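You operate a simulated robot arm through the tools that you are given. There is no shell and no other tool.

You run a simulated robot arm. Do the job below in one go: nothing can be reset, and whatever is moved stays where it is left.

JOB
Clean the black ink off the leaf stamp, then stamp it in yellow on the white card.
Fine: mist the black scrub pad first; put the stamp back, cap the pad unspoilt, leave the other stamp as it is.

It is judged by the outcome, as a careful person would: the job done as asked, and still so three seconds after it is handed in. It fails if anything else is knocked over, pushed out of place, dropped, spilled or broken. Lids that push on must go on centred and level and be pressed home; caps that screw on are set level and turned clockwise until they are tight.

ROBOT AND FRAMES
A 7-joint arm with a two-finger parallel gripper, fixed in place. Base frame: the origin is on the floor under the middle of its stand, x ahead of it, y to its left, z up. Lengths are in m, angles in degrees, forces in N, time in s.
With the tool pointing down near the work surface it reaches from about 0.52 to 0.96 m from the base axis. Its first joint turns from -166.0 to 166.0 degrees. Payload 3.91 kg.
Tool frame: the origin (TCP) lies between the finger pads and is the grasp point; the fingertips stand 0.03 m ahead of it; z points along the fingers, y is the line along which they close. The gripper opens to 0.11 m. The fingers are 0.02 m wide and 0.01 m thick; the gripper's body (0.048 by 0.112 m) begins 0.055 m behind the TCP.
Orientation is that of the tool frame in the base frame, as [roll, pitch, yaw] about the fixed x, y, z axes, in that order (R = Rz(yaw) Ry(pitch) Rx(roll)). With the fingers straight down and closing along the base's y, the tool's x points along the base's -x, its y along +y and its z along -z.

CONTROLS
- The arm moves only by the tool play_rows. Its argument "increments" is a list of rows, each an object (a shift or turn left out is 0, a gripper value left out holds the last) with "xyz": the shift along the tool's x, y, z in units of 20 mm (1.0 is 20 mm), a list of three; "delta_rot": the turn, a rotation vector about the tool's x, y, z in units of 5 degrees (1.0 is 5 degrees), a list of three; "gripper": the closure in counts, from 0 (fully open) to 255 (shut). In form: [{"xyz": [dx, dy, dz], "delta_rot": [rx, ry, rz], "gripper": gripper}, ...]. A call has 1 to 20 rows; each row shifts and turns the commanded pose from where the row before left it, along the tool's axes as they then stand. A call with a number of a shift or a turn outside -1 to 1 is refused whole. Rows are played at 5 a second. More than 0.05 m and 8.6 degrees between two rows, or a gripper value outside its range, and nothing of the call is played. Where a pose cannot be reached the arm comes as near as it can. A force on the tool above 40 N (or 10 N above the force at the start of the call, whichever is more), or a blocked arm, ends the call early, and 0.2 s more pass. Each finger travels about 0.072 m/s and halts on what it meets, pressing with about 23 N; the grip force reading is that of the motor and also rises with nothing between the fingers. The clock runs only during rows and for 0.2 s after the last one: add rows that do not move to give the fingers time. It gives the time, the measured TCP pose, the force on the tool (base axes), the opening and the grip force at its end, in the units of the frame above (readings bear some noise), with the torque about the TCP (base axes, N m) and any sound that the robot's microphone picked up.
- Cameras (640 x 400 px; columns grow to the right, rows downward): "scene" is fixed at [0.05, -0.65, 1.3357]; the picture's right is [0.66, -0.75, 0.00], its down [-0.51, -0.44, -0.74] and it looks along [0.56, 0.49, -0.67] (base axes); focal length 214 px, centre (320, 200). "wrist" rides on the gripper at [0.072, 0.017, -0.103] in the tool frame; the picture's right is [-0.23, 0.97, 0.00], its down [-0.76, -0.18, -0.62] and it looks along [-0.61, -0.14, 0.78] (tool axes); focal length 222 px, centre (320, 200). There is no depth. A picture from a camera that has moved, and an enlarged one, comes with that camera's place and axes in the base frame and with its lens.
- camera(camera): a new picture of that camera. It takes no simulated time.
- slide_trunk(by): slides the trunk up (or, below 0, down) by that many m; the arm rides with it, the base frame stays. It gives what a move gives, with no picture.
- inspect(camera, box): a new picture of the part [left, top, right, bottom] of that camera's present view, enlarged. It takes no simulated time.
- close_job(): hands the job in; it is judged then, once.

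Nothing tells you positions but the pictures and the camera data. Unless the task says otherwise, let go and move clear before handing in.

The tools are called after "Call:" as a command line: name --argument value ..., lists and objects as JSON in quotes. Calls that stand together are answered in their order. play_rows: Moves the arm, as the interface text tells. Its arguments: {"type":"object","properties":{"increments":{"type":"array","items":{"type":"object","properties":{"xyz":{"type":"array","items":{"type":"number"}},"delta_rot":{"type":"array","items":{"type":"number"}},"gripper":{"type":"number"}}}}},"required":["increments"]} The other tools are called the same way: slide_trunk (by) moves the trunk up or down; camera (camera) takes a picture; inspect (camera, box) takes an enlarged picture of a part of a camera's view; close_job () hands the job in.

At the start:

```text
t: 0.0
position: [0.2958, -0.3713, 1.1355]
ee_rot: [-179.9, 0.0, -180.0]
contact_force: [-0.2, -0.6, -0.5]
wrist_torque: [0.0, -0.01, 0.0]
gripper_width: 0.11
finger_force: 0.1
trunk travel left (down, up): [-0.575, 0.107]
```

scene: 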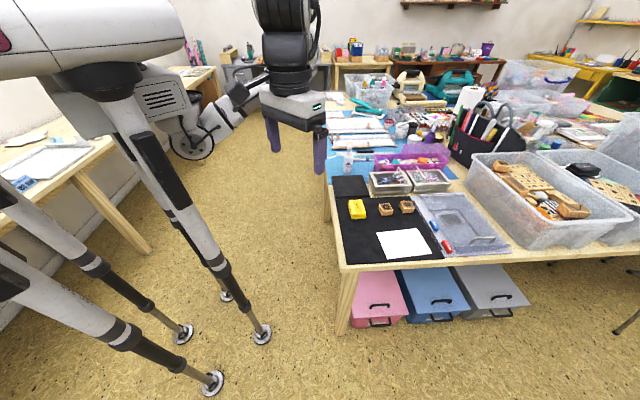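
wrist: 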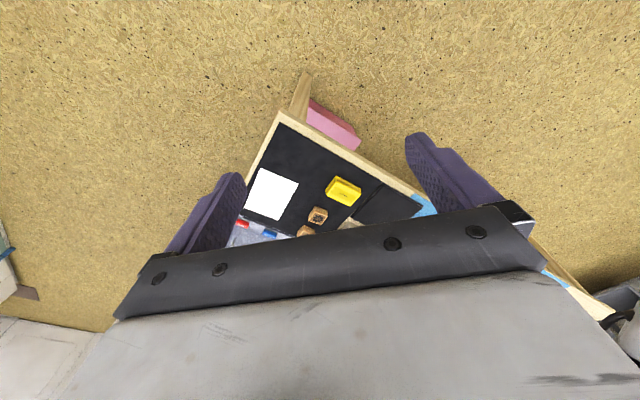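

I see a table with a black mat, a yellow ink pad, two wooden stamps, a white card and other craft items. I'll take enlarged pictures before planning.

Call:
inspect --camera "scene" --box '[320, 160, 480, 270]'

Call:
inspect --camera "scene" --box '[320, 90, 480, 190]'

Call:
inspect --camera "wrist" --box '[220, 100, 440, 260]'

```text
3.64 times, centred on (400, 215) of scene
camera zoom: at [0.05, -0.65, 1.3357], right [0.66, -0.75, 0.0], down [-0.51, -0.44, -0.74], along [0.56, 0.49, -0.67], focal length 780 px, centre (29, 146)
```

zoom: 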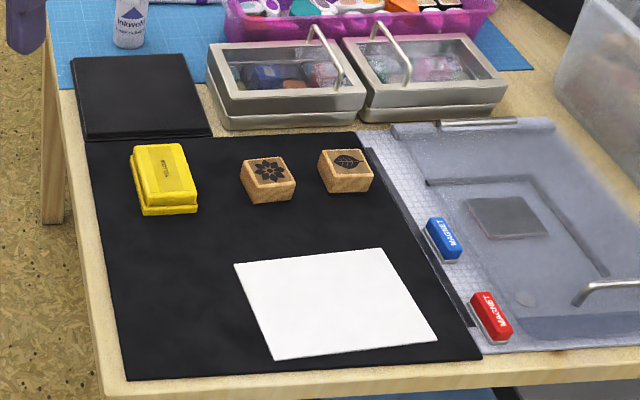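

```text
4.00 times, centred on (400, 140) of scene
camera zoom: at [0.05, -0.65, 1.3357], right [0.66, -0.75, 0.0], down [-0.51, -0.44, -0.74], along [0.56, 0.49, -0.67], focal length 858 px, centre (0, 440)
```

zoom: 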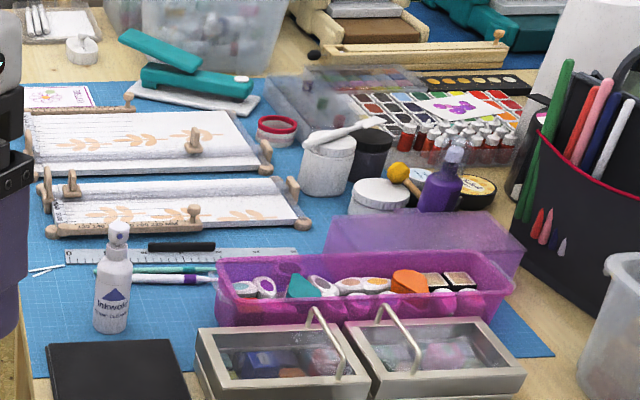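

```text
2.50 times, centred on (330, 180) of wrist
camera zoom: at [0.2245, -0.3561, 1.239], right [0.23, 0.97, 0.0], down [0.76, -0.18, 0.62], along [0.61, -0.14, -0.78], focal length 555 px, centre (295, 250)
```

zoom: 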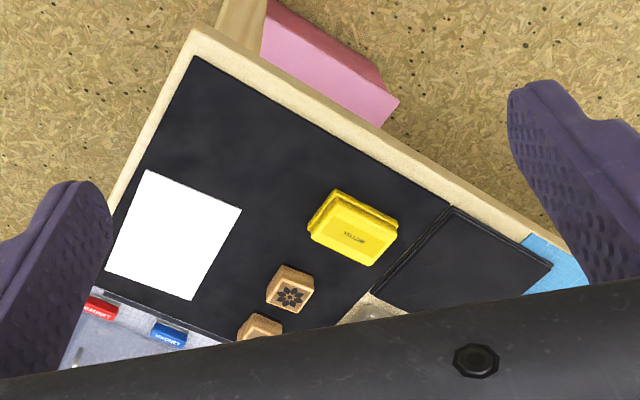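

The table top is at roughly z 0.75. By triangulation the yellow ink pad is near (0.57, -0.37), the leaf stamp near (0.71, -0.51), the scrub pad near (0.67, -0.27) and the spray bottle near (0.77, -0.20). I'll move the hand above the work area to get closer pictures.

Call:
play_rows --increments '[{"xyz": [-0.95, 0, 0.2], "gripper": 0}, {"xyz": [-0.95, 0, 0.2]}, {"xyz": [-0.95, 0, 0.2]}, {"xyz": [-0.95, 0, 0.2]}, {"xyz": [-0.95, 0, 0.2]}, {"xyz": [-0.95, 0, 0.2]}, {"xyz": [-0.95, 0, 0.2]}, {"xyz": [-0.95, 0, 0.2]}, {"xyz": [-0.95, 0, 0.2]}, {"xyz": [-0.95, 0, 0.2]}, {"xyz": [-0.95, 0, 0.2]}, {"xyz": [-0.95, 0, 0.2]}, {"xyz": [-0.95, 0, 0.2]}, {"xyz": [-0.95, 0, 0.2]}, {"xyz": [-0.95, 0, 0.2]}, {"xyz": [-0.95, 0, 0.2]}]'

Call:
camera --camera "wrist"

Call:
camera --camera "scene"

```text
t: 3.4
position: [0.6006, -0.3732, 1.0708]
ee_rot: [180.0, -0.1, -180.0]
contact_force: [-0.5, 0.2, -0.3]
wrist_torque: [-0.01, 0.0, 0.03]
gripper_width: 0.11
finger_force: 0.0
trunk travel left (down, up): [-0.575, 0.107]
```

```text
taken
camera wrist: at [0.5288, -0.3553, 1.1747], right [0.23, 0.97, 0.0], down [0.76, -0.18, 0.62], along [0.61, -0.14, -0.78], focal length 222 px, centre (320, 200)
```

wrist: 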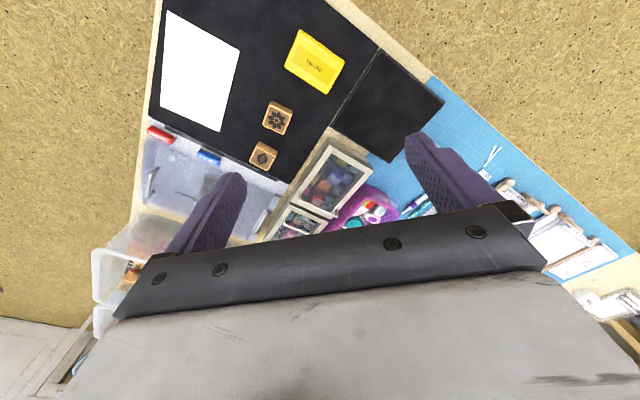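

```text
taken
```

scene: 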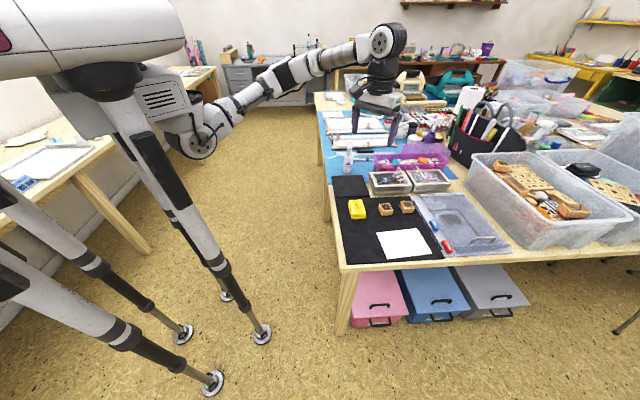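

The workspace is visible now: yellow pad, flower stamp, leaf stamp, scrub pad and card. I'll enlarge the picture to fix their positions and orientations.

Call:
inspect --camera "wrist" --box '[220, 0, 460, 150]'

Call:
inspect --camera "wrist" --box '[240, 90, 320, 180]'

Call:
inspect --camera "scene" --box '[320, 130, 400, 200]'

```text
2.67 times, centred on (340, 75) of wrist
camera zoom: at [0.5288, -0.3553, 1.1747], right [0.23, 0.97, 0.0], down [0.76, -0.18, 0.62], along [0.61, -0.14, -0.78], focal length 592 px, centre (267, 533)
```

zoom: 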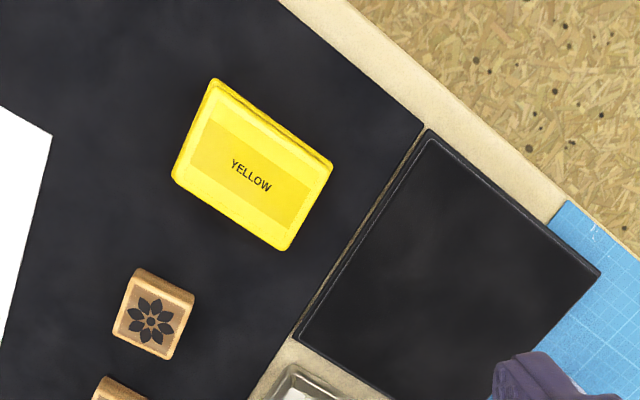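

```text
4.44 times, centred on (280, 135) of wrist
camera zoom: at [0.5288, -0.3553, 1.1747], right [0.23, 0.97, 0.0], down [0.76, -0.18, 0.62], along [0.61, -0.14, -0.78], focal length 987 px, centre (498, 489)
```

zoom: 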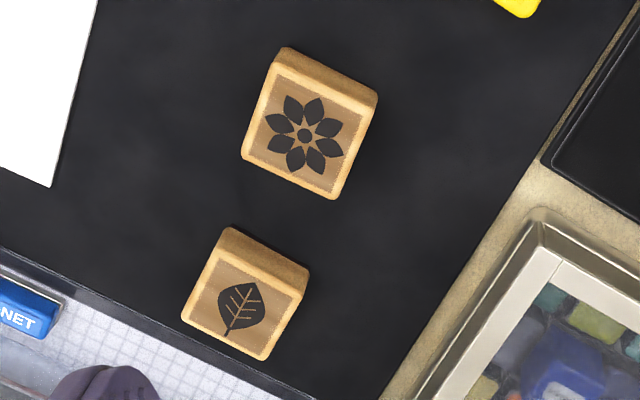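

```text
5.71 times, centred on (360, 165) of scene
camera zoom: at [0.05, -0.65, 1.3357], right [0.66, -0.75, 0.0], down [-0.51, -0.44, -0.74], along [0.56, 0.49, -0.67], focal length 1226 px, centre (91, 400)
```

zoom: 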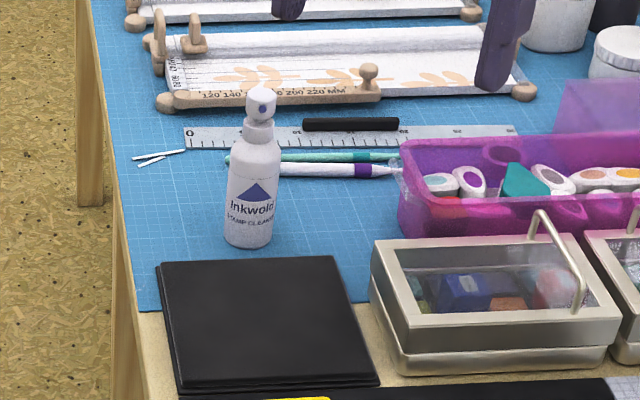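

The scrub pad is about 15 cm square and centred near (0.69, -0.27). The stamp-cleaner bottle stands just beyond it near (0.776, -0.19), about 13 cm tall, with its nozzle apparently facing the pad. I'll move over the bottle to locate its pump head precisely.

Call:
play_rows --increments '[{"xyz": [-0.6, 0.9, 0.2]}, {"xyz": [-0.6, 0.9, 0.2]}, {"xyz": [-0.6, 0.9, 0.2]}, {"xyz": [-0.6, 0.9, 0.2]}, {"xyz": [-0.6, 0.9, 0.2]}, {"xyz": [-0.6, 0.9, 0.2]}, {"xyz": [-0.6, 0.9, 0.2]}, {"xyz": [-0.6, 0.9, 0.2]}, {"xyz": [-0.6, 0.9, 0.2]}, {"xyz": [-0.6, 0.9, 0.2]}]'

Call:
camera --camera "wrist"

Call:
inspect --camera "wrist" --box '[260, 80, 400, 200]'

Call:
inspect --camera "scene" --box '[330, 140, 370, 190]'

```text
t: 5.6
position: [0.7196, -0.1926, 1.0316]
ee_rot: [-180.0, 0.1, -179.9]
contact_force: [0.6, -0.3, -0.7]
wrist_torque: [0.03, -0.01, 0.03]
gripper_width: 0.1101
finger_force: 0.0
trunk travel left (down, up): [-0.575, 0.107]
```

```text
taken
camera wrist: at [0.6482, -0.1754, 1.1348], right [0.23, 0.97, 0.0], down [0.76, -0.18, 0.62], along [0.61, -0.14, -0.78], focal length 222 px, centre (320, 200)
```

wrist: 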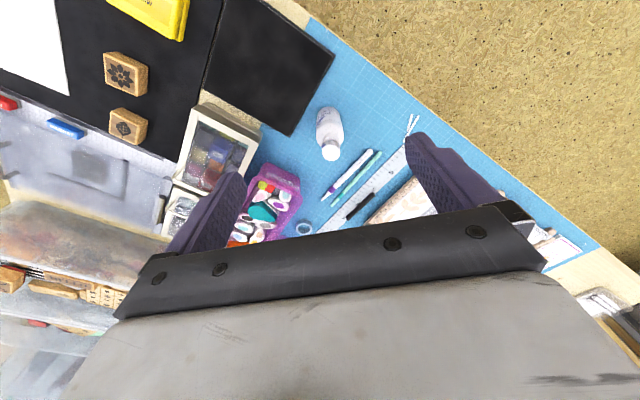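

```text
3.33 times, centred on (330, 140) of wrist
camera zoom: at [0.6482, -0.1754, 1.1348], right [0.23, 0.97, 0.0], down [0.76, -0.18, 0.62], along [0.61, -0.14, -0.78], focal length 740 px, centre (287, 400)
```

zoom: 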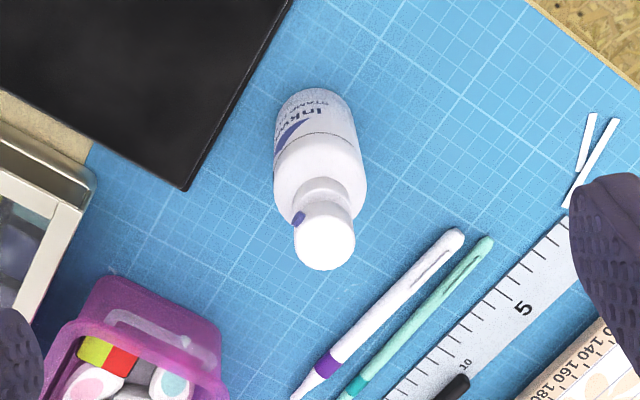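

```text
8.00 times, centred on (350, 165) of scene
camera zoom: at [0.05, -0.65, 1.3357], right [0.66, -0.75, 0.0], down [-0.51, -0.44, -0.74], along [0.56, 0.49, -0.67], focal length 1716 px, centre (80, 480)
```

zoom: 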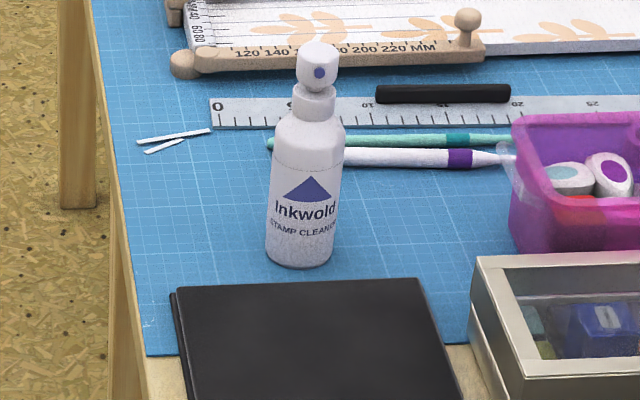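

The pump head's top is at about (0.773, -0.1905, 0.8845), and its nozzle points at the pad. I'll close the fingers and come to just above the head.

Call:
play_rows --increments '[{"xyz": [-0.445, 0.017, 0.4], "gripper": 255}, {"xyz": [-0.445, 0.017, 0.6]}, {"xyz": [-0.445, 0.017, 0.8]}, {"xyz": [-0.445, 0.017, 0.9]}, {"xyz": [-0.445, 0.017, 1.0]}, {"xyz": [-0.445, 0.017, 1.0]}, {"xyz": [0, 0, 0]}, {"xyz": [0, 0, 0]}]'

Call:
inspect --camera "wrist" --box '[240, 100, 400, 220]'

Call:
inspect --camera "scene" --box '[320, 110, 400, 190]'

```text
t: 7.4
position: [0.7732, -0.1915, 0.9381]
ee_rot: [179.9, 0.0, -179.9]
contact_force: [0.5, -0.5, -0.7]
wrist_torque: [0.0, -0.01, 0.02]
gripper_width: 0.0
finger_force: 22.9
trunk travel left (down, up): [-0.575, 0.107]
```

```text
3.33 times, centred on (320, 160) of wrist
camera zoom: at [0.7017, -0.1747, 1.0411], right [0.23, 0.97, 0.0], down [0.76, -0.18, 0.62], along [0.61, -0.14, -0.78], focal length 740 px, centre (320, 333)
```

zoom: 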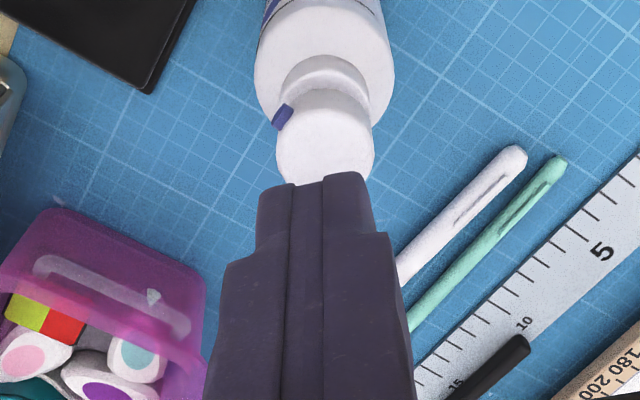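

```text
5.00 times, centred on (360, 150) of scene
camera zoom: at [0.05, -0.65, 1.3357], right [0.66, -0.75, 0.0], down [-0.51, -0.44, -0.74], along [0.56, 0.49, -0.67], focal length 1072 px, centre (120, 450)
```

zoom: 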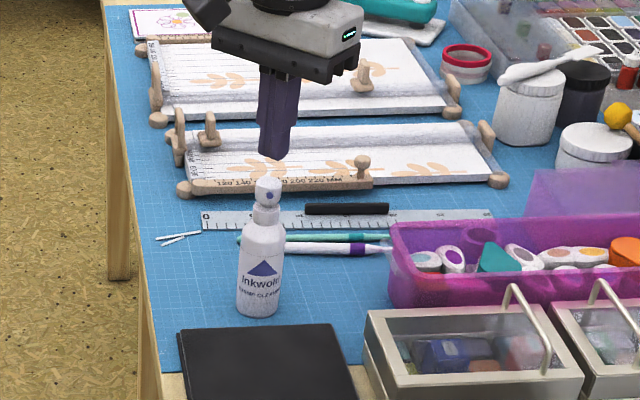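

The closed fingertips are about 2 cm above the pump head and nearly centred on it. I'll shift a couple of millimetres and press down gently.

Call:
play_rows --increments '[{"xyz": [0.1, 0.12, 0.5]}, {"xyz": [0, 0, 0.5]}, {"xyz": [0, 0, 0.2]}, {"xyz": [0, 0, 0.15]}, {"xyz": [0, 0, 0.15]}, {"xyz": [0, 0, 0.15]}, {"xyz": [0, 0, 0]}]'

Call:
inspect --camera "scene" --box '[320, 110, 400, 210]'

```text
t: 9.0
position: [0.7713, -0.1882, 0.9068]
ee_rot: [-179.9, 0.1, -180.0]
contact_force: [0.2, -0.2, 9.4]
wrist_torque: [-0.04, -0.04, 0.02]
gripper_width: 0.0
finger_force: 23.0
trunk travel left (down, up): [-0.575, 0.107]
```

```text
4.00 times, centred on (360, 160) of scene
camera zoom: at [0.05, -0.65, 1.3357], right [0.66, -0.75, 0.0], down [-0.51, -0.44, -0.74], along [0.56, 0.49, -0.67], focal length 858 px, centre (160, 360)
```

zoom: 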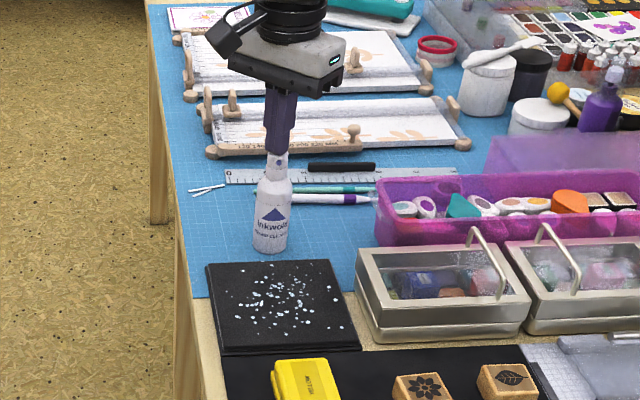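

The pump fired and droplets are visible on the scrub pad. Next I'll rise straight off the bottle, then travel over to the leaf stamp with the gripper opening.

Call:
play_rows --increments '[{"xyz": [0, 0, -0.5]}, {"xyz": [0, 0, -1]}, {"xyz": [0, 0, -1]}, {"xyz": [0, 0, -1]}, {"xyz": [0, 0, -1]}, {"xyz": [0, 0, -0.5]}]'

Call:
play_rows --increments '[{"xyz": [0.2, -0.98, 0], "gripper": 0}, {"xyz": [0.2, -0.98, 0]}, {"xyz": [0.2, -0.98, 0]}, {"xyz": [0.2, -0.98, 0]}, {"xyz": [0.2, -0.98, 0]}, {"xyz": [0.2, -0.98, 0]}, {"xyz": [0.2, -0.98, 0]}, {"xyz": [0.2, -0.98, 0]}, {"xyz": [0.2, -0.98, 0]}, {"xyz": [0.2, -0.98, 0]}, {"xyz": [0.2, -0.98, 0]}, {"xyz": [0.2, -0.98, 0]}, {"xyz": [0.2, -0.98, 0]}, {"xyz": [0.2, -0.98, 0]}, {"xyz": [0.2, -0.98, 0]}, {"xyz": [0.2, -0.98, 0]}]'

Call:
camera --camera "wrist"

Call:
inspect --camera "scene" --box '[320, 150, 480, 270]'

```text
t: 10.4
position: [0.7713, -0.1884, 1.0049]
ee_rot: [-180.0, 0.0, -179.9]
contact_force: [-0.4, 0.4, 0.5]
wrist_torque: [0.0, -0.01, 0.0]
gripper_width: 0.0
finger_force: 22.8
trunk travel left (down, up): [-0.575, 0.107]
```

```text
t: 13.8
position: [0.7074, -0.5039, 1.0033]
ee_rot: [-180.0, 0.0, 180.0]
contact_force: [0.6, -0.3, -0.3]
wrist_torque: [0.03, -0.01, 0.01]
gripper_width: 0.1098
finger_force: 0.1
trunk travel left (down, up): [-0.575, 0.107]
```

```text
taken
camera wrist: at [0.6349, -0.4863, 1.1078], right [0.23, 0.97, 0.0], down [0.76, -0.18, 0.62], along [0.61, -0.14, -0.78], focal length 222 px, centre (320, 200)
```

wrist: 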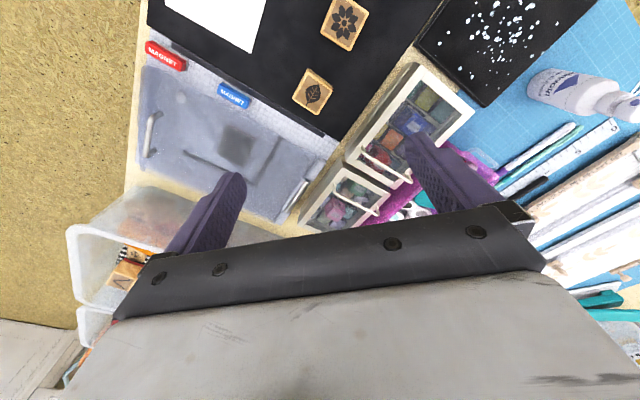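

```text
3.33 times, centred on (400, 210) of scene
camera zoom: at [0.05, -0.65, 1.3357], right [0.66, -0.75, 0.0], down [-0.51, -0.44, -0.74], along [0.56, 0.49, -0.67], focal length 715 px, centre (53, 167)
```

zoom: 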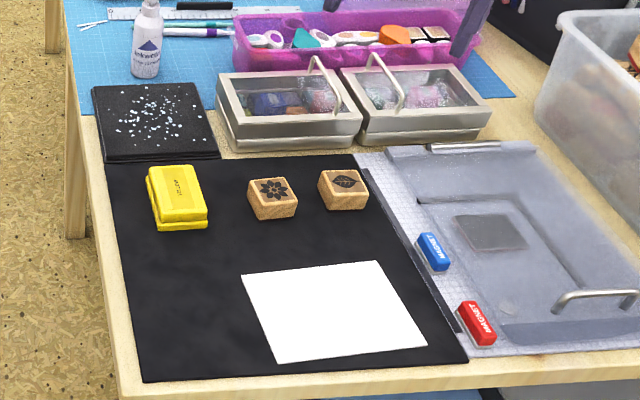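

The leaf stamp is right below the hand. I'll enlarge the view to get its corners and angle.

Call:
inspect --camera "wrist" --box '[264, 57, 360, 117]'

Call:
inspect --camera "scene" --box '[376, 190, 424, 220]'

Call:
inspect --camera "wrist" --box '[400, 0, 560, 100]'

```text
6.67 times, centred on (312, 87) of wrist
camera zoom: at [0.6349, -0.4863, 1.1078], right [0.23, 0.97, 0.0], down [0.76, -0.18, 0.62], along [0.61, -0.14, -0.78], focal length 1481 px, centre (373, 953)
```

zoom: 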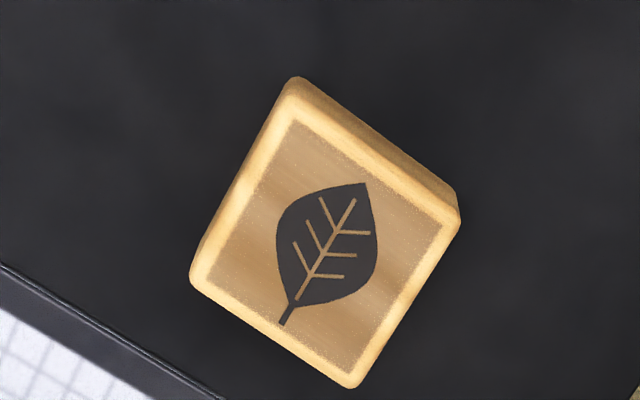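

```text
13.33 times, centred on (400, 205) of scene
camera zoom: at [0.05, -0.65, 1.3357], right [0.66, -0.75, 0.0], down [-0.51, -0.44, -0.74], along [0.56, 0.49, -0.67], focal length 2860 px, centre (-747, 133)
```

zoom: 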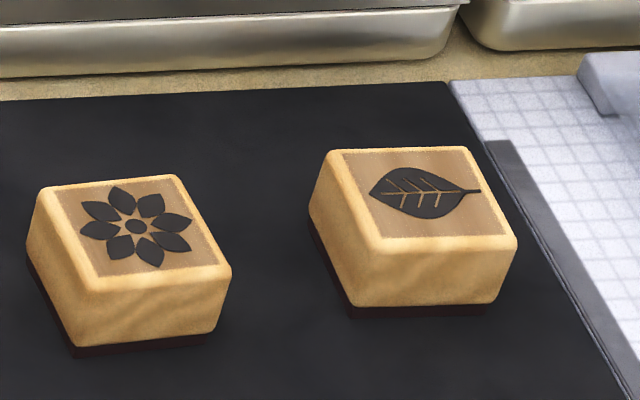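

```text
4.00 times, centred on (480, 50) of wrist
camera zoom: at [0.6349, -0.4863, 1.1078], right [0.23, 0.97, 0.0], down [0.76, -0.18, 0.62], along [0.61, -0.14, -0.78], focal length 888 px, centre (-320, 800)
```

zoom: 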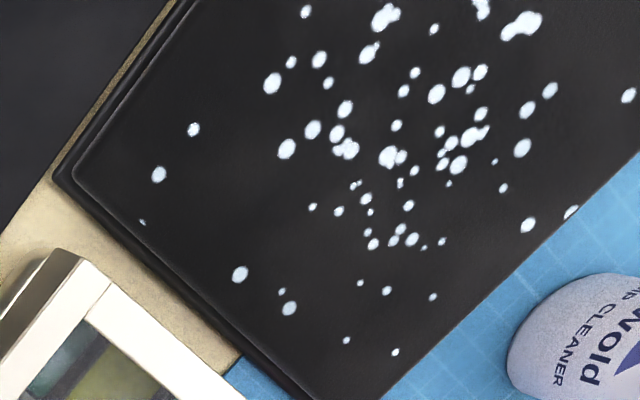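

The leaf stamp is a 4 cm block about 2.6 cm tall, centred near (0.708, -0.514). Its sides run at about 44° to the base axes. I'll turn the wrist by 45° so the fingers close along the table's length, clear of the flower stamp, and lower part of the way.

Call:
play_rows --increments '[{"delta_rot": [0, 0, 1], "xyz": [0, 0, 0.5], "gripper": 81}, {"delta_rot": [0, 0, 1], "xyz": [0, 0, 0.5]}, {"delta_rot": [0, 0, 1], "xyz": [0, 0, 0.5]}, {"delta_rot": [0, 0, 1], "xyz": [0, 0, 0.5]}, {"delta_rot": [0, 0, 1], "xyz": [0, 0, 0.5]}, {"delta_rot": [0, 0, 1], "xyz": [0, 0, 0.5]}, {"delta_rot": [0, 0, 1], "xyz": [0, 0, 0.5]}, {"delta_rot": [0, 0, 1], "xyz": [0, 0, 0.5]}, {"delta_rot": [0, 0, 1], "xyz": [0, 0, 0.5]}, {"xyz": [0, 0, 0]}]'

Call:
camera --camera "wrist"

Call:
inspect --camera "scene" --box '[360, 130, 480, 230]'

```text
t: 16.0
position: [0.7074, -0.5011, 0.9135]
ee_rot: [-179.9, 0.0, 134.8]
contact_force: [-1.1, 0.0, 0.1]
wrist_torque: [0.01, -0.01, 0.04]
gripper_width: 0.0748
finger_force: 0.0
trunk travel left (down, up): [-0.575, 0.107]
```

```text
taken
camera wrist: at [0.6689, -0.4387, 1.0176], right [0.85, 0.53, 0.0], down [0.41, -0.66, 0.62], along [0.33, -0.53, -0.78], focal length 222 px, centre (320, 200)
```

wrist: 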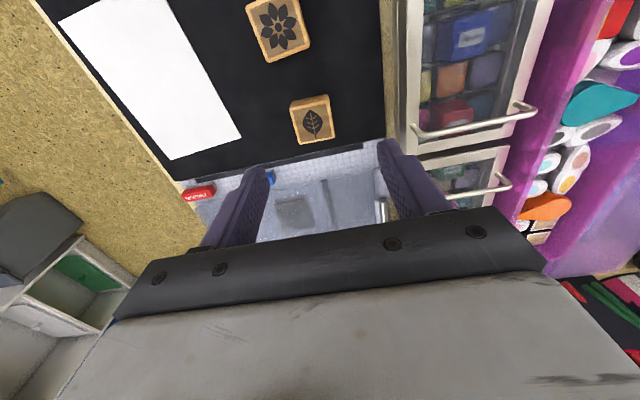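

```text
4.00 times, centred on (420, 180) of scene
camera zoom: at [0.05, -0.65, 1.3357], right [0.66, -0.75, 0.0], down [-0.51, -0.44, -0.74], along [0.56, 0.49, -0.67], focal length 858 px, centre (-80, 280)
```

zoom: 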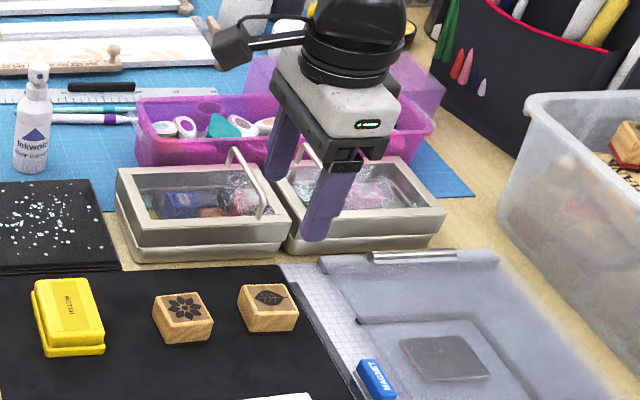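

The fingers are now aligned with the table. I'll enlarge the leaf stamp in this view to refine its centre.

Call:
inspect --camera "wrist" --box '[264, 80, 360, 160]'

```text
5.00 times, centred on (312, 120) of wrist
camera zoom: at [0.6689, -0.4387, 1.0176], right [0.85, 0.53, 0.0], down [0.41, -0.66, 0.62], along [0.33, -0.53, -0.78], focal length 1111 px, centre (360, 600)
```

zoom: 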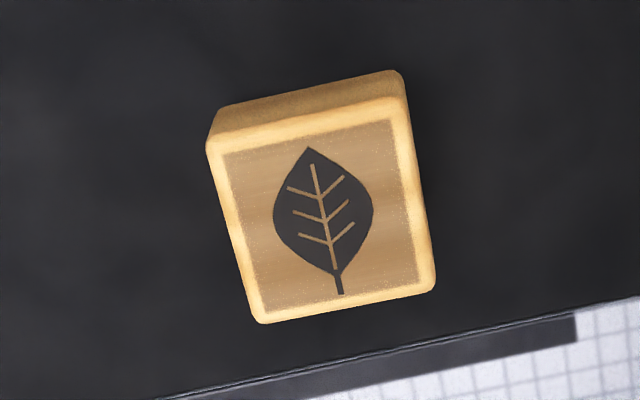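

The refined stamp centre is about (0.708, -0.5155), with its top near z 0.777. I'll align over it, descend until the fingertips straddle the block, and check.

Call:
play_rows --increments '[{"xyz": [-0.53, -0.485, 0]}, {"delta_rot": [0, 0, 0.18], "xyz": [0, 0, 0.5]}, {"xyz": [0, 0, 1]}, {"xyz": [0, 0, 1]}, {"xyz": [0, 0, 1]}, {"xyz": [0, 0, 1]}, {"xyz": [0, 0, 1]}, {"xyz": [0, 0, 0]}]'

Call:
camera --camera "wrist"

Call:
inspect --camera "scene" --box '[370, 160, 450, 220]'

```text
t: 17.8
position: [0.709, -0.5183, 0.8041]
ee_rot: [-179.9, 0.0, 134.2]
contact_force: [-0.3, -1.0, -0.4]
wrist_torque: [-0.02, 0.02, 0.0]
gripper_width: 0.0748
finger_force: 0.0
trunk travel left (down, up): [-0.575, 0.107]
```

```text
taken
camera wrist: at [0.6713, -0.4541, 0.9077], right [0.86, 0.51, 0.0], down [0.4, -0.67, 0.62], along [0.32, -0.53, -0.78], focal length 222 px, centre (320, 200)
```

wrist: 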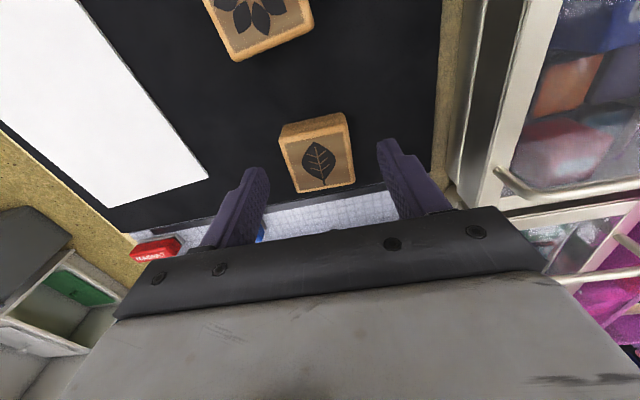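

```text
6.67 times, centred on (410, 190) of scene
camera zoom: at [0.05, -0.65, 1.3357], right [0.66, -0.75, 0.0], down [-0.51, -0.44, -0.74], along [0.56, 0.49, -0.67], focal length 1430 px, centre (-280, 267)
```

zoom: 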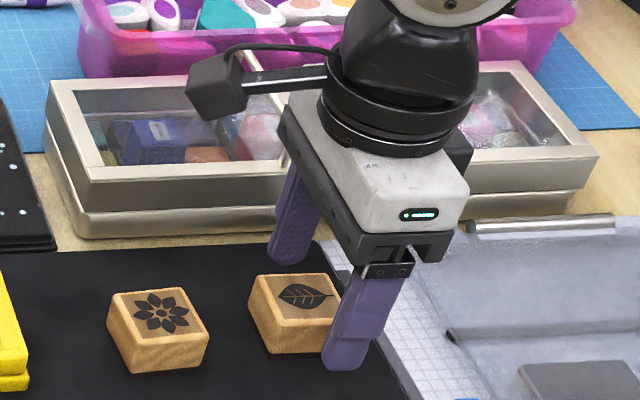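

The block sits centred between the fingers, about 3 mm off along the finger width. I'll correct that and lower slowly towards the mat, watching the force.

Call:
play_rows --increments '[{"xyz": [0.165, 0.07, 0.2]}, {"xyz": [0, 0, 0.2]}, {"xyz": [0, 0, 0.2]}, {"xyz": [0, 0, 0.15]}, {"xyz": [0, 0, 0]}]'

Call:
inspect --camera "scene" --box '[380, 180, 428, 216]'

Call:
inspect --camera "wrist" --box '[220, 100, 440, 230]'

```text
t: 19.0
position: [0.7064, -0.5142, 0.7899]
ee_rot: [180.0, 0.0, 134.1]
contact_force: [0.4, -0.2, -0.9]
wrist_torque: [-0.01, 0.03, -0.01]
gripper_width: 0.0747
finger_force: 0.0
trunk travel left (down, up): [-0.575, 0.107]
```

```text
11.11 times, centred on (404, 198) of scene
camera zoom: at [0.05, -0.65, 1.3357], right [0.66, -0.75, 0.0], down [-0.51, -0.44, -0.74], along [0.56, 0.49, -0.67], focal length 2383 px, centre (-613, 222)
```

zoom: 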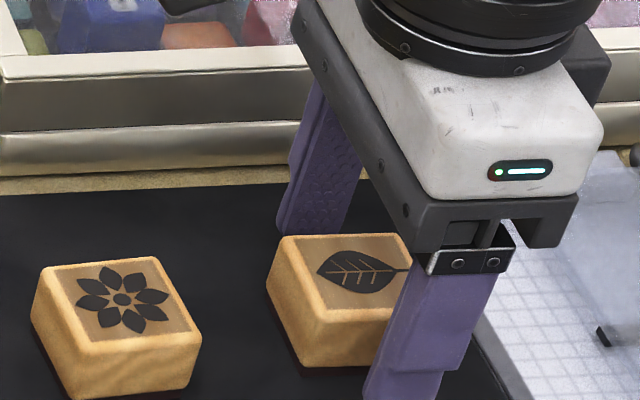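

```text
2.91 times, centred on (330, 165) of wrist
camera zoom: at [0.6698, -0.4501, 0.8932], right [0.86, 0.51, 0.0], down [0.4, -0.67, 0.62], along [0.32, -0.53, -0.78], focal length 646 px, centre (291, 302)
```

zoom: 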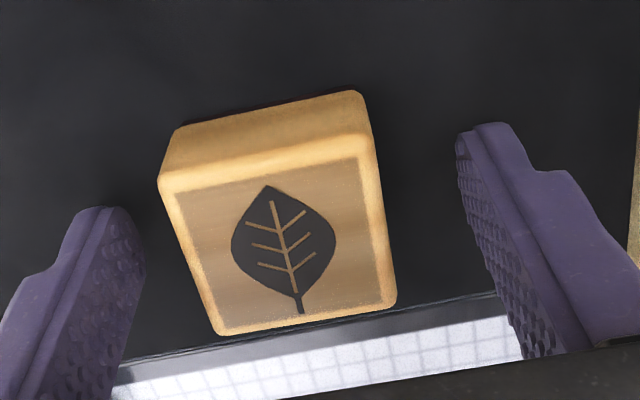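

The fingers straddle the stamp with room on both sides. I'll probe gently downward to find the mat height.

Call:
play_rows --increments '[{"xyz": [0, 0, 0.1]}, {"xyz": [0, 0, 0.1]}, {"xyz": [0, 0, 0.1]}, {"xyz": [0, 0, 0]}]'

```text
t: 20.0
position: [0.7064, -0.5134, 0.7846]
ee_rot: [179.9, 0.0, 134.1]
contact_force: [0.5, -0.4, 6.8]
wrist_torque: [0.13, -0.07, -0.08]
gripper_width: 0.0751
finger_force: 0.0
trunk travel left (down, up): [-0.575, 0.107]
```

The mat surface is at about z 0.755. I'll raise the tips to about 9 mm above it, so they grip the wood only, then close and lift slightly.

Call:
play_rows --increments '[{"xyz": [0, 0, -0.25]}, {"xyz": [0, 0, -0.25]}, {"xyz": [0, 0, 0], "gripper": 255}, {"xyz": [0, 0, 0]}, {"xyz": [0, 0, 0]}, {"xyz": [0, 0, 0]}]'

Call:
inspect --camera "wrist" --box '[220, 100, 440, 230]'

```text
t: 21.4
position: [0.7071, -0.5134, 0.7937]
ee_rot: [180.0, 0.0, 134.1]
contact_force: [0.9, -0.2, -0.1]
wrist_torque: [-0.01, 0.05, 0.02]
gripper_width: 0.0409
finger_force: 22.9
trunk travel left (down, up): [-0.575, 0.107]
```

```text
2.91 times, centred on (330, 165) of wrist
camera zoom: at [0.6697, -0.4493, 0.8971], right [0.86, 0.51, 0.0], down [0.4, -0.67, 0.62], along [0.32, -0.53, -0.78], focal length 646 px, centre (291, 302)
```

zoom: 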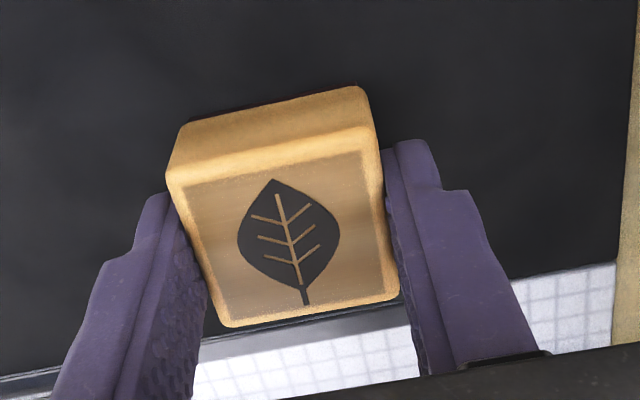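

The stamp is gripped at width 0.041 m, with its rubber face about 39 mm below the TCP. I'll lift it well clear and carry it over the misted scrub pad.

Call:
play_rows --increments '[{"xyz": [0, 0, -0.3]}, {"xyz": [0, 0, -0.7]}, {"xyz": [0, 0, -1]}, {"xyz": [0, 0, -1]}, {"xyz": [0, 0, -1]}, {"xyz": [0, 0, -1]}, {"xyz": [0, 0, -1]}, {"xyz": [0, 0, -1]}, {"xyz": [0.95, 0.78, 0]}, {"xyz": [0.95, 0.78, 0]}, {"xyz": [0.95, 0.78, 0]}, {"xyz": [0.95, 0.78, 0]}, {"xyz": [0.95, 0.78, 0]}, {"xyz": [0.95, 0.78, 0]}, {"xyz": [0.95, 0.78, 0]}, {"xyz": [0.95, 0.78, 0]}, {"xyz": [0.95, 0.78, 0]}, {"xyz": [0.95, 0.78, 0]}, {"xyz": [0, 0, 0]}]'

Call:
camera --camera "wrist"

Call:
inspect --camera "scene" --box '[320, 120, 440, 220]'

```text
t: 25.4
position: [0.6862, -0.2685, 0.9335]
ee_rot: [-179.9, 0.0, 134.2]
contact_force: [-0.8, 0.2, -1.3]
wrist_torque: [0.0, 0.0, 0.01]
gripper_width: 0.0409
finger_force: 23.2
trunk travel left (down, up): [-0.575, 0.107]
```

```text
taken
camera wrist: at [0.649, -0.2047, 1.0367], right [0.86, 0.51, 0.0], down [0.4, -0.67, 0.62], along [0.32, -0.53, -0.78], focal length 222 px, centre (320, 200)
```

wrist: 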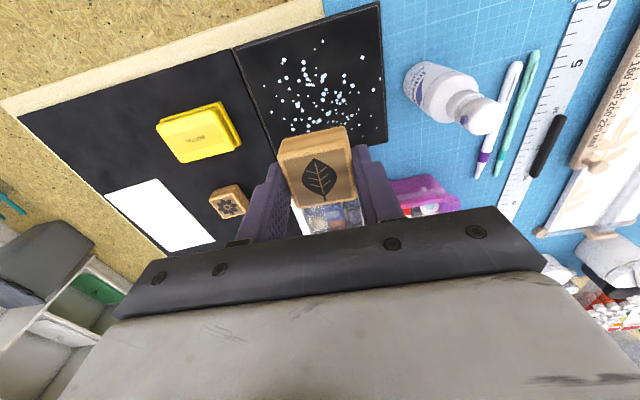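

```text
4.00 times, centred on (380, 170) of scene
camera zoom: at [0.05, -0.65, 1.3357], right [0.66, -0.75, 0.0], down [-0.51, -0.44, -0.74], along [0.56, 0.49, -0.67], focal length 858 px, centre (80, 320)
```

zoom: 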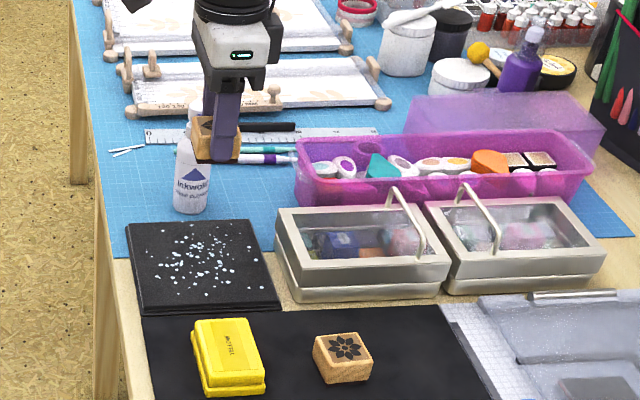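

The stamp hangs above the centre of the misted pad, which is about 14 cm square and centred near (0.687, -0.264). I'll lower it towards the surface, slowly at the end.

Call:
play_rows --increments '[{"xyz": [0, 0, 0.8]}, {"xyz": [0, 0, 1]}, {"xyz": [0, 0, 1]}, {"xyz": [0, 0, 1]}, {"xyz": [0, 0, 1]}, {"xyz": [0, 0, 0.5]}, {"xyz": [0, 0, 0.25]}, {"xyz": [0, 0, 0.15]}, {"xyz": [0, 0, 0]}]'

Call:
inspect --camera "scene" --box '[330, 150, 390, 210]'

```text
t: 27.4
position: [0.6872, -0.2687, 0.819]
ee_rot: [179.9, 0.0, 134.1]
contact_force: [-0.1, 0.1, 0.0]
wrist_torque: [-0.02, 0.0, -0.01]
gripper_width: 0.041
finger_force: 22.9
trunk travel left (down, up): [-0.575, 0.107]
```

```text
6.67 times, centred on (360, 180) of scene
camera zoom: at [0.05, -0.65, 1.3357], right [0.66, -0.75, 0.0], down [-0.51, -0.44, -0.74], along [0.56, 0.49, -0.67], focal length 1430 px, centre (53, 333)
```

zoom: 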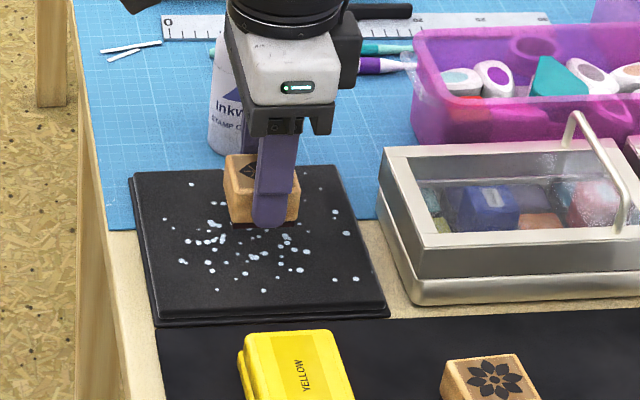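

There's still a small gap, so I'll continue in 2 mm steps until contact.

Call:
play_rows --increments '[{"xyz": [0, 0, 0.1]}, {"xyz": [0, 0, 0.1]}, {"xyz": [0, 0, 0.1]}, {"xyz": [0, 0, 0.1]}, {"xyz": [0, 0, 0]}]'

```text
t: 28.6
position: [0.6875, -0.2686, 0.8111]
ee_rot: [-180.0, 0.0, 134.0]
contact_force: [0.7, 0.3, -1.1]
wrist_torque: [-0.01, 0.04, 0.0]
gripper_width: 0.041
finger_force: 22.6
trunk travel left (down, up): [-0.575, 0.107]
```

Call:
play_rows --increments '[{"xyz": [0, 0, 0.1]}, {"xyz": [0, 0, 0.1]}, {"xyz": [0, 0, 0.1]}, {"xyz": [0, 0, 0]}]'

Call:
inspect --camera "scene" --box '[340, 160, 380, 200]'

```text
t: 29.6
position: [0.6866, -0.269, 0.8054]
ee_rot: [-180.0, 0.0, 134.2]
contact_force: [-0.1, 0.3, 0.3]
wrist_torque: [0.02, -0.01, 0.02]
gripper_width: 0.0411
finger_force: 23.5
trunk travel left (down, up): [-0.575, 0.107]
```

```text
10.00 times, centred on (360, 180) of scene
camera zoom: at [0.05, -0.65, 1.3357], right [0.66, -0.75, 0.0], down [-0.51, -0.44, -0.74], along [0.56, 0.49, -0.67], focal length 2145 px, centre (-80, 400)
```

zoom: 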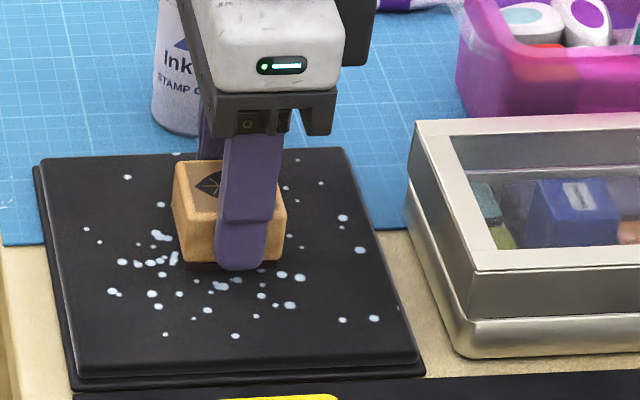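

The stamp is practically at the surface. I'll press in 1 mm steps.

Call:
play_rows --increments '[{"xyz": [0, 0, 0.1]}, {"xyz": [0, 0, 0.05]}, {"xyz": [0, 0, 0]}]'

```text
t: 30.4
position: [0.6878, -0.2689, 0.8024]
ee_rot: [-180.0, 0.0, 134.1]
contact_force: [-0.6, 0.2, 0.5]
wrist_torque: [-0.01, 0.04, 0.03]
gripper_width: 0.041
finger_force: 23.3
trunk travel left (down, up): [-0.575, 0.107]
```

Call:
play_rows --increments '[{"xyz": [0, 0, 0.1]}, {"xyz": [0, 0, 0.05]}, {"xyz": [0, 0, 0]}]'

```text
t: 31.2
position: [0.6863, -0.268, 0.8012]
ee_rot: [-180.0, 0.1, 134.1]
contact_force: [-0.6, 2.0, 11.5]
wrist_torque: [0.14, 0.09, 0.0]
gripper_width: 0.0408
finger_force: 22.9
trunk travel left (down, up): [-0.575, 0.107]
```

Contact is made at about 11 N. I'll scrub back and forth and check for slip or pad movement.

Call:
play_rows --increments '[{"xyz": [0.5, 0, 0]}, {"xyz": [0.5, 0, 0]}, {"xyz": [-0.5, 0, 0]}, {"xyz": [-0.5, 0, 0]}, {"xyz": [-0.5, 0, 0]}, {"xyz": [-0.5, 0, 0]}, {"xyz": [0.5, 0, 0]}, {"xyz": [0.5, 0, 0]}, {"xyz": [0, 0, 0]}]'

Call:
inspect --camera "scene" --box '[340, 160, 380, 210]'

```text
t: 33.2
position: [0.6865, -0.2678, 0.8015]
ee_rot: [180.0, 0.2, 134.1]
contact_force: [5.4, -5.6, 15.3]
wrist_torque: [-0.14, -0.16, -0.01]
gripper_width: 0.0407
finger_force: 22.7
trunk travel left (down, up): [-0.575, 0.107]
```

```text
8.00 times, centred on (360, 185) of scene
camera zoom: at [0.05, -0.65, 1.3357], right [0.66, -0.75, 0.0], down [-0.51, -0.44, -0.74], along [0.56, 0.49, -0.67], focal length 1716 px, centre (0, 320)
```

zoom: 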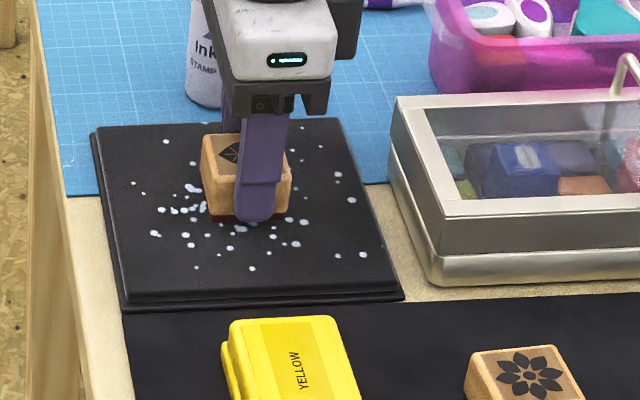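

No slip and the pad hasn't moved. I'll give it more strokes in both directions.

Call:
play_rows --increments '[{"xyz": [0, -0.5, 0]}, {"xyz": [0, -0.5, 0]}, {"xyz": [0, 0.5, 0]}, {"xyz": [0, 0.5, 0]}, {"xyz": [0, 0.4, 0]}, {"xyz": [0, 0.4, 0]}, {"xyz": [0, -0.4, 0]}, {"xyz": [0, -0.4, 0]}, {"xyz": [0, -0.5, 0]}, {"xyz": [0, -0.5, 0]}, {"xyz": [0.5, 0, 0]}, {"xyz": [0.5, 0, 0]}, {"xyz": [-0.5, 0, 0]}, {"xyz": [-0.5, 0, 0]}, {"xyz": [-0.5, 0, 0]}, {"xyz": [-0.5, 0, 0]}, {"xyz": [0.5, 0, 0]}, {"xyz": [0.5, 0, 0]}, {"xyz": [0, 0, 0]}]'

Call:
inspect --camera "scene" --box '[340, 160, 380, 210]'

```text
t: 37.2
position: [0.6715, -0.2824, 0.8004]
ee_rot: [179.9, 0.1, 134.1]
contact_force: [3.2, -3.4, 8.5]
wrist_torque: [-0.09, -0.06, 0.0]
gripper_width: 0.0409
finger_force: 22.8
trunk travel left (down, up): [-0.575, 0.107]
```

```text
8.00 times, centred on (360, 185) of scene
camera zoom: at [0.05, -0.65, 1.3357], right [0.66, -0.75, 0.0], down [-0.51, -0.44, -0.74], along [0.56, 0.49, -0.67], focal length 1716 px, centre (0, 320)
```

zoom: 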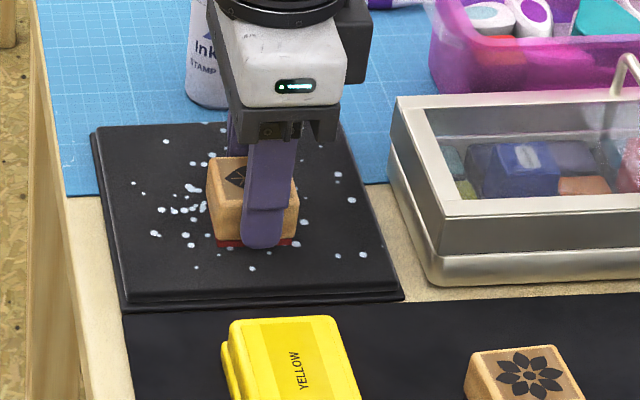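

The rubber edge is turning from black to clean red, so the scrubbing works. I'll do more strokes to be thorough.

Call:
play_rows --increments '[{"xyz": [0.5, 0, 0]}, {"xyz": [0.5, 0, 0]}, {"xyz": [-0.5, 0, 0]}, {"xyz": [-0.5, 0, 0]}, {"xyz": [-0.5, 0, 0]}, {"xyz": [-0.5, 0, 0]}, {"xyz": [0.5, 0, 0]}, {"xyz": [0.5, 0, 0]}, {"xyz": [0, 0.5, 0]}, {"xyz": [0, 0.5, 0]}, {"xyz": [0, -0.5, 0]}, {"xyz": [0, -0.5, 0]}, {"xyz": [0, 0.5, 0]}, {"xyz": [0, 0.5, 0]}, {"xyz": [0.5, 0, 0]}, {"xyz": [0.5, 0, 0]}, {"xyz": [-0.5, 0, 0]}, {"xyz": [-0.5, 0, 0]}, {"xyz": [0, 0, 0]}]'

Call:
play_rows --increments '[{"xyz": [0, 0, -0.25]}, {"xyz": [0, 0, -0.75]}, {"xyz": [0, 0, -1]}, {"xyz": [0, 0, -1]}, {"xyz": [0, 0, -1]}, {"xyz": [0, 0, -1]}, {"xyz": [0, 0, -1]}, {"xyz": [0, 0, -1]}, {"xyz": [0, 0, -1]}, {"xyz": [0, 0, -1]}, {"xyz": [0, 0, -1]}, {"xyz": [0, 0, 0]}]'

Call:
camera --camera "scene"

Call:
inspect --camera "scene" --box '[330, 120, 410, 210]'

```text
t: 41.2
position: [0.6854, -0.2674, 0.8013]
ee_rot: [180.0, -0.1, 134.1]
contact_force: [-1.2, 3.0, 6.9]
wrist_torque: [0.09, 0.03, -0.02]
gripper_width: 0.0408
finger_force: 23.3
trunk travel left (down, up): [-0.575, 0.107]
```

```text
t: 43.8
position: [0.6874, -0.2684, 0.9998]
ee_rot: [-180.0, 0.0, 134.1]
contact_force: [-0.8, 0.0, -0.5]
wrist_torque: [-0.01, -0.02, -0.03]
gripper_width: 0.0409
finger_force: 22.6
trunk travel left (down, up): [-0.575, 0.107]
```

```text
taken
```

scene: 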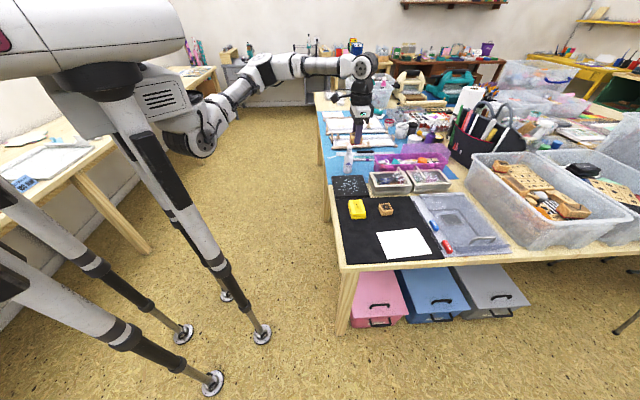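

```text
4.44 times, centred on (370, 165) of scene
camera zoom: at [0.05, -0.65, 1.3357], right [0.66, -0.75, 0.0], down [-0.51, -0.44, -0.74], along [0.56, 0.49, -0.67], focal length 953 px, centre (98, 356)
```

zoom: 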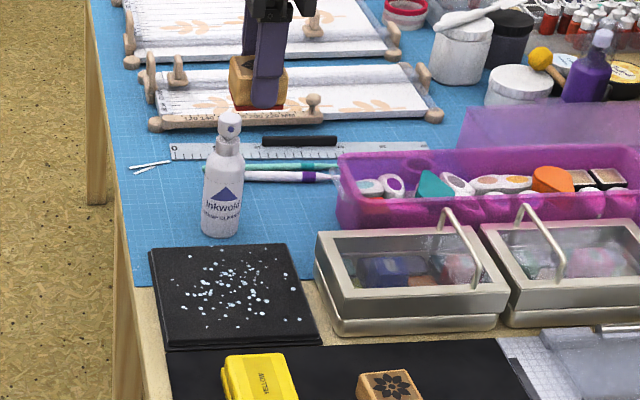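

The stamp's visible rubber edge is clean red now. Before it touches the ink pad I'll tilt the hand so the scene camera can see the rubber face.

Call:
play_rows --increments '[{"xyz": [0.7, -0.72, -0.6]}, {"xyz": [0.7, -0.72, -0.6]}, {"xyz": [0.7, -0.72, -0.6]}, {"xyz": [0.7, -0.72, -0.6]}, {"xyz": [0.7, -0.72, -0.6]}, {"delta_rot": [0.97, 0.23, 0]}, {"delta_rot": [0.97, 0.23, 0]}, {"delta_rot": [0.97, 0.23, 0]}, {"delta_rot": [0.97, 0.23, 0]}, {"delta_rot": [0.97, 0.23, 0]}, {"delta_rot": [0.97, 0.23, 0]}, {"delta_rot": [0.97, 0.23, 0]}, {"delta_rot": [0.97, 0.23, 0]}, {"delta_rot": [0.97, 0.23, 0]}, {"xyz": [0, 0, 0]}]'

Call:
camera --camera "scene"

Call:
inspect --camera "scene" --box '[300, 80, 380, 160]'

```text
t: 47.0
position: [0.5865, -0.2684, 1.0609]
ee_rot: [-135.9, -9.4, 130.2]
contact_force: [-0.3, 0.1, -0.2]
wrist_torque: [-0.01, 0.0, 0.02]
gripper_width: 0.0408
finger_force: 23.4
trunk travel left (down, up): [-0.575, 0.107]
```

```text
taken
```

scene: 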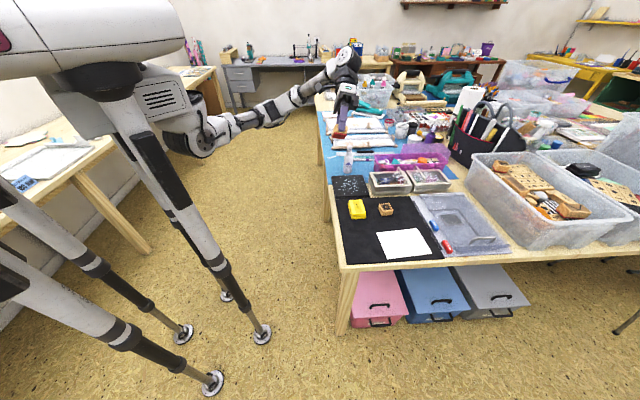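

```text
5.00 times, centred on (340, 120) of scene
camera zoom: at [0.05, -0.65, 1.3357], right [0.66, -0.75, 0.0], down [-0.51, -0.44, -0.74], along [0.56, 0.49, -0.67], focal length 1072 px, centre (220, 600)
```

zoom: 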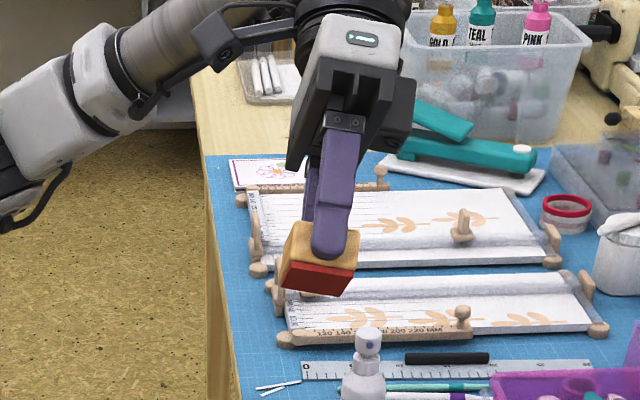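

The face looks plain red already. I'll tilt 20° more for a better look.

Call:
play_rows --increments '[{"delta_rot": [0.97, 0.23, 0]}, {"delta_rot": [0.97, 0.23, 0]}, {"delta_rot": [0.97, 0.23, 0]}, {"delta_rot": [0.97, 0.23, 0]}, {"xyz": [0, 0, 0]}]'

Call:
inspect --camera "scene" --box '[328, 118, 352, 142]'

```text
t: 48.2
position: [0.5863, -0.2686, 1.0592]
ee_rot: [-115.8, -12.1, 126.4]
contact_force: [-0.3, 0.1, -1.2]
wrist_torque: [0.01, 0.01, -0.02]
gripper_width: 0.041
finger_force: 23.3
trunk travel left (down, up): [-0.575, 0.107]
```

```text
16.00 times, centred on (340, 130) of scene
camera zoom: at [0.05, -0.65, 1.3357], right [0.66, -0.75, 0.0], down [-0.51, -0.44, -0.74], along [0.56, 0.49, -0.67], focal length 3432 px, centre (0, 1320)
```

zoom: 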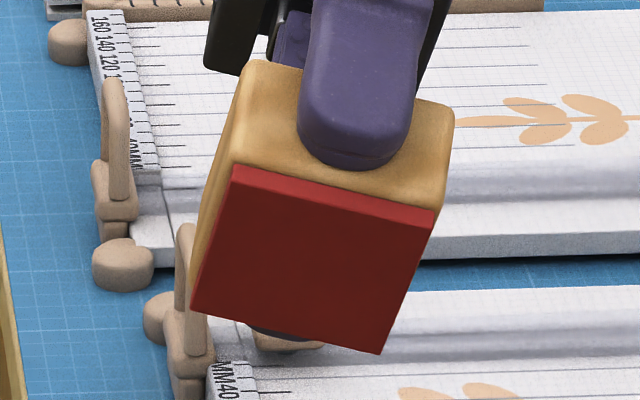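

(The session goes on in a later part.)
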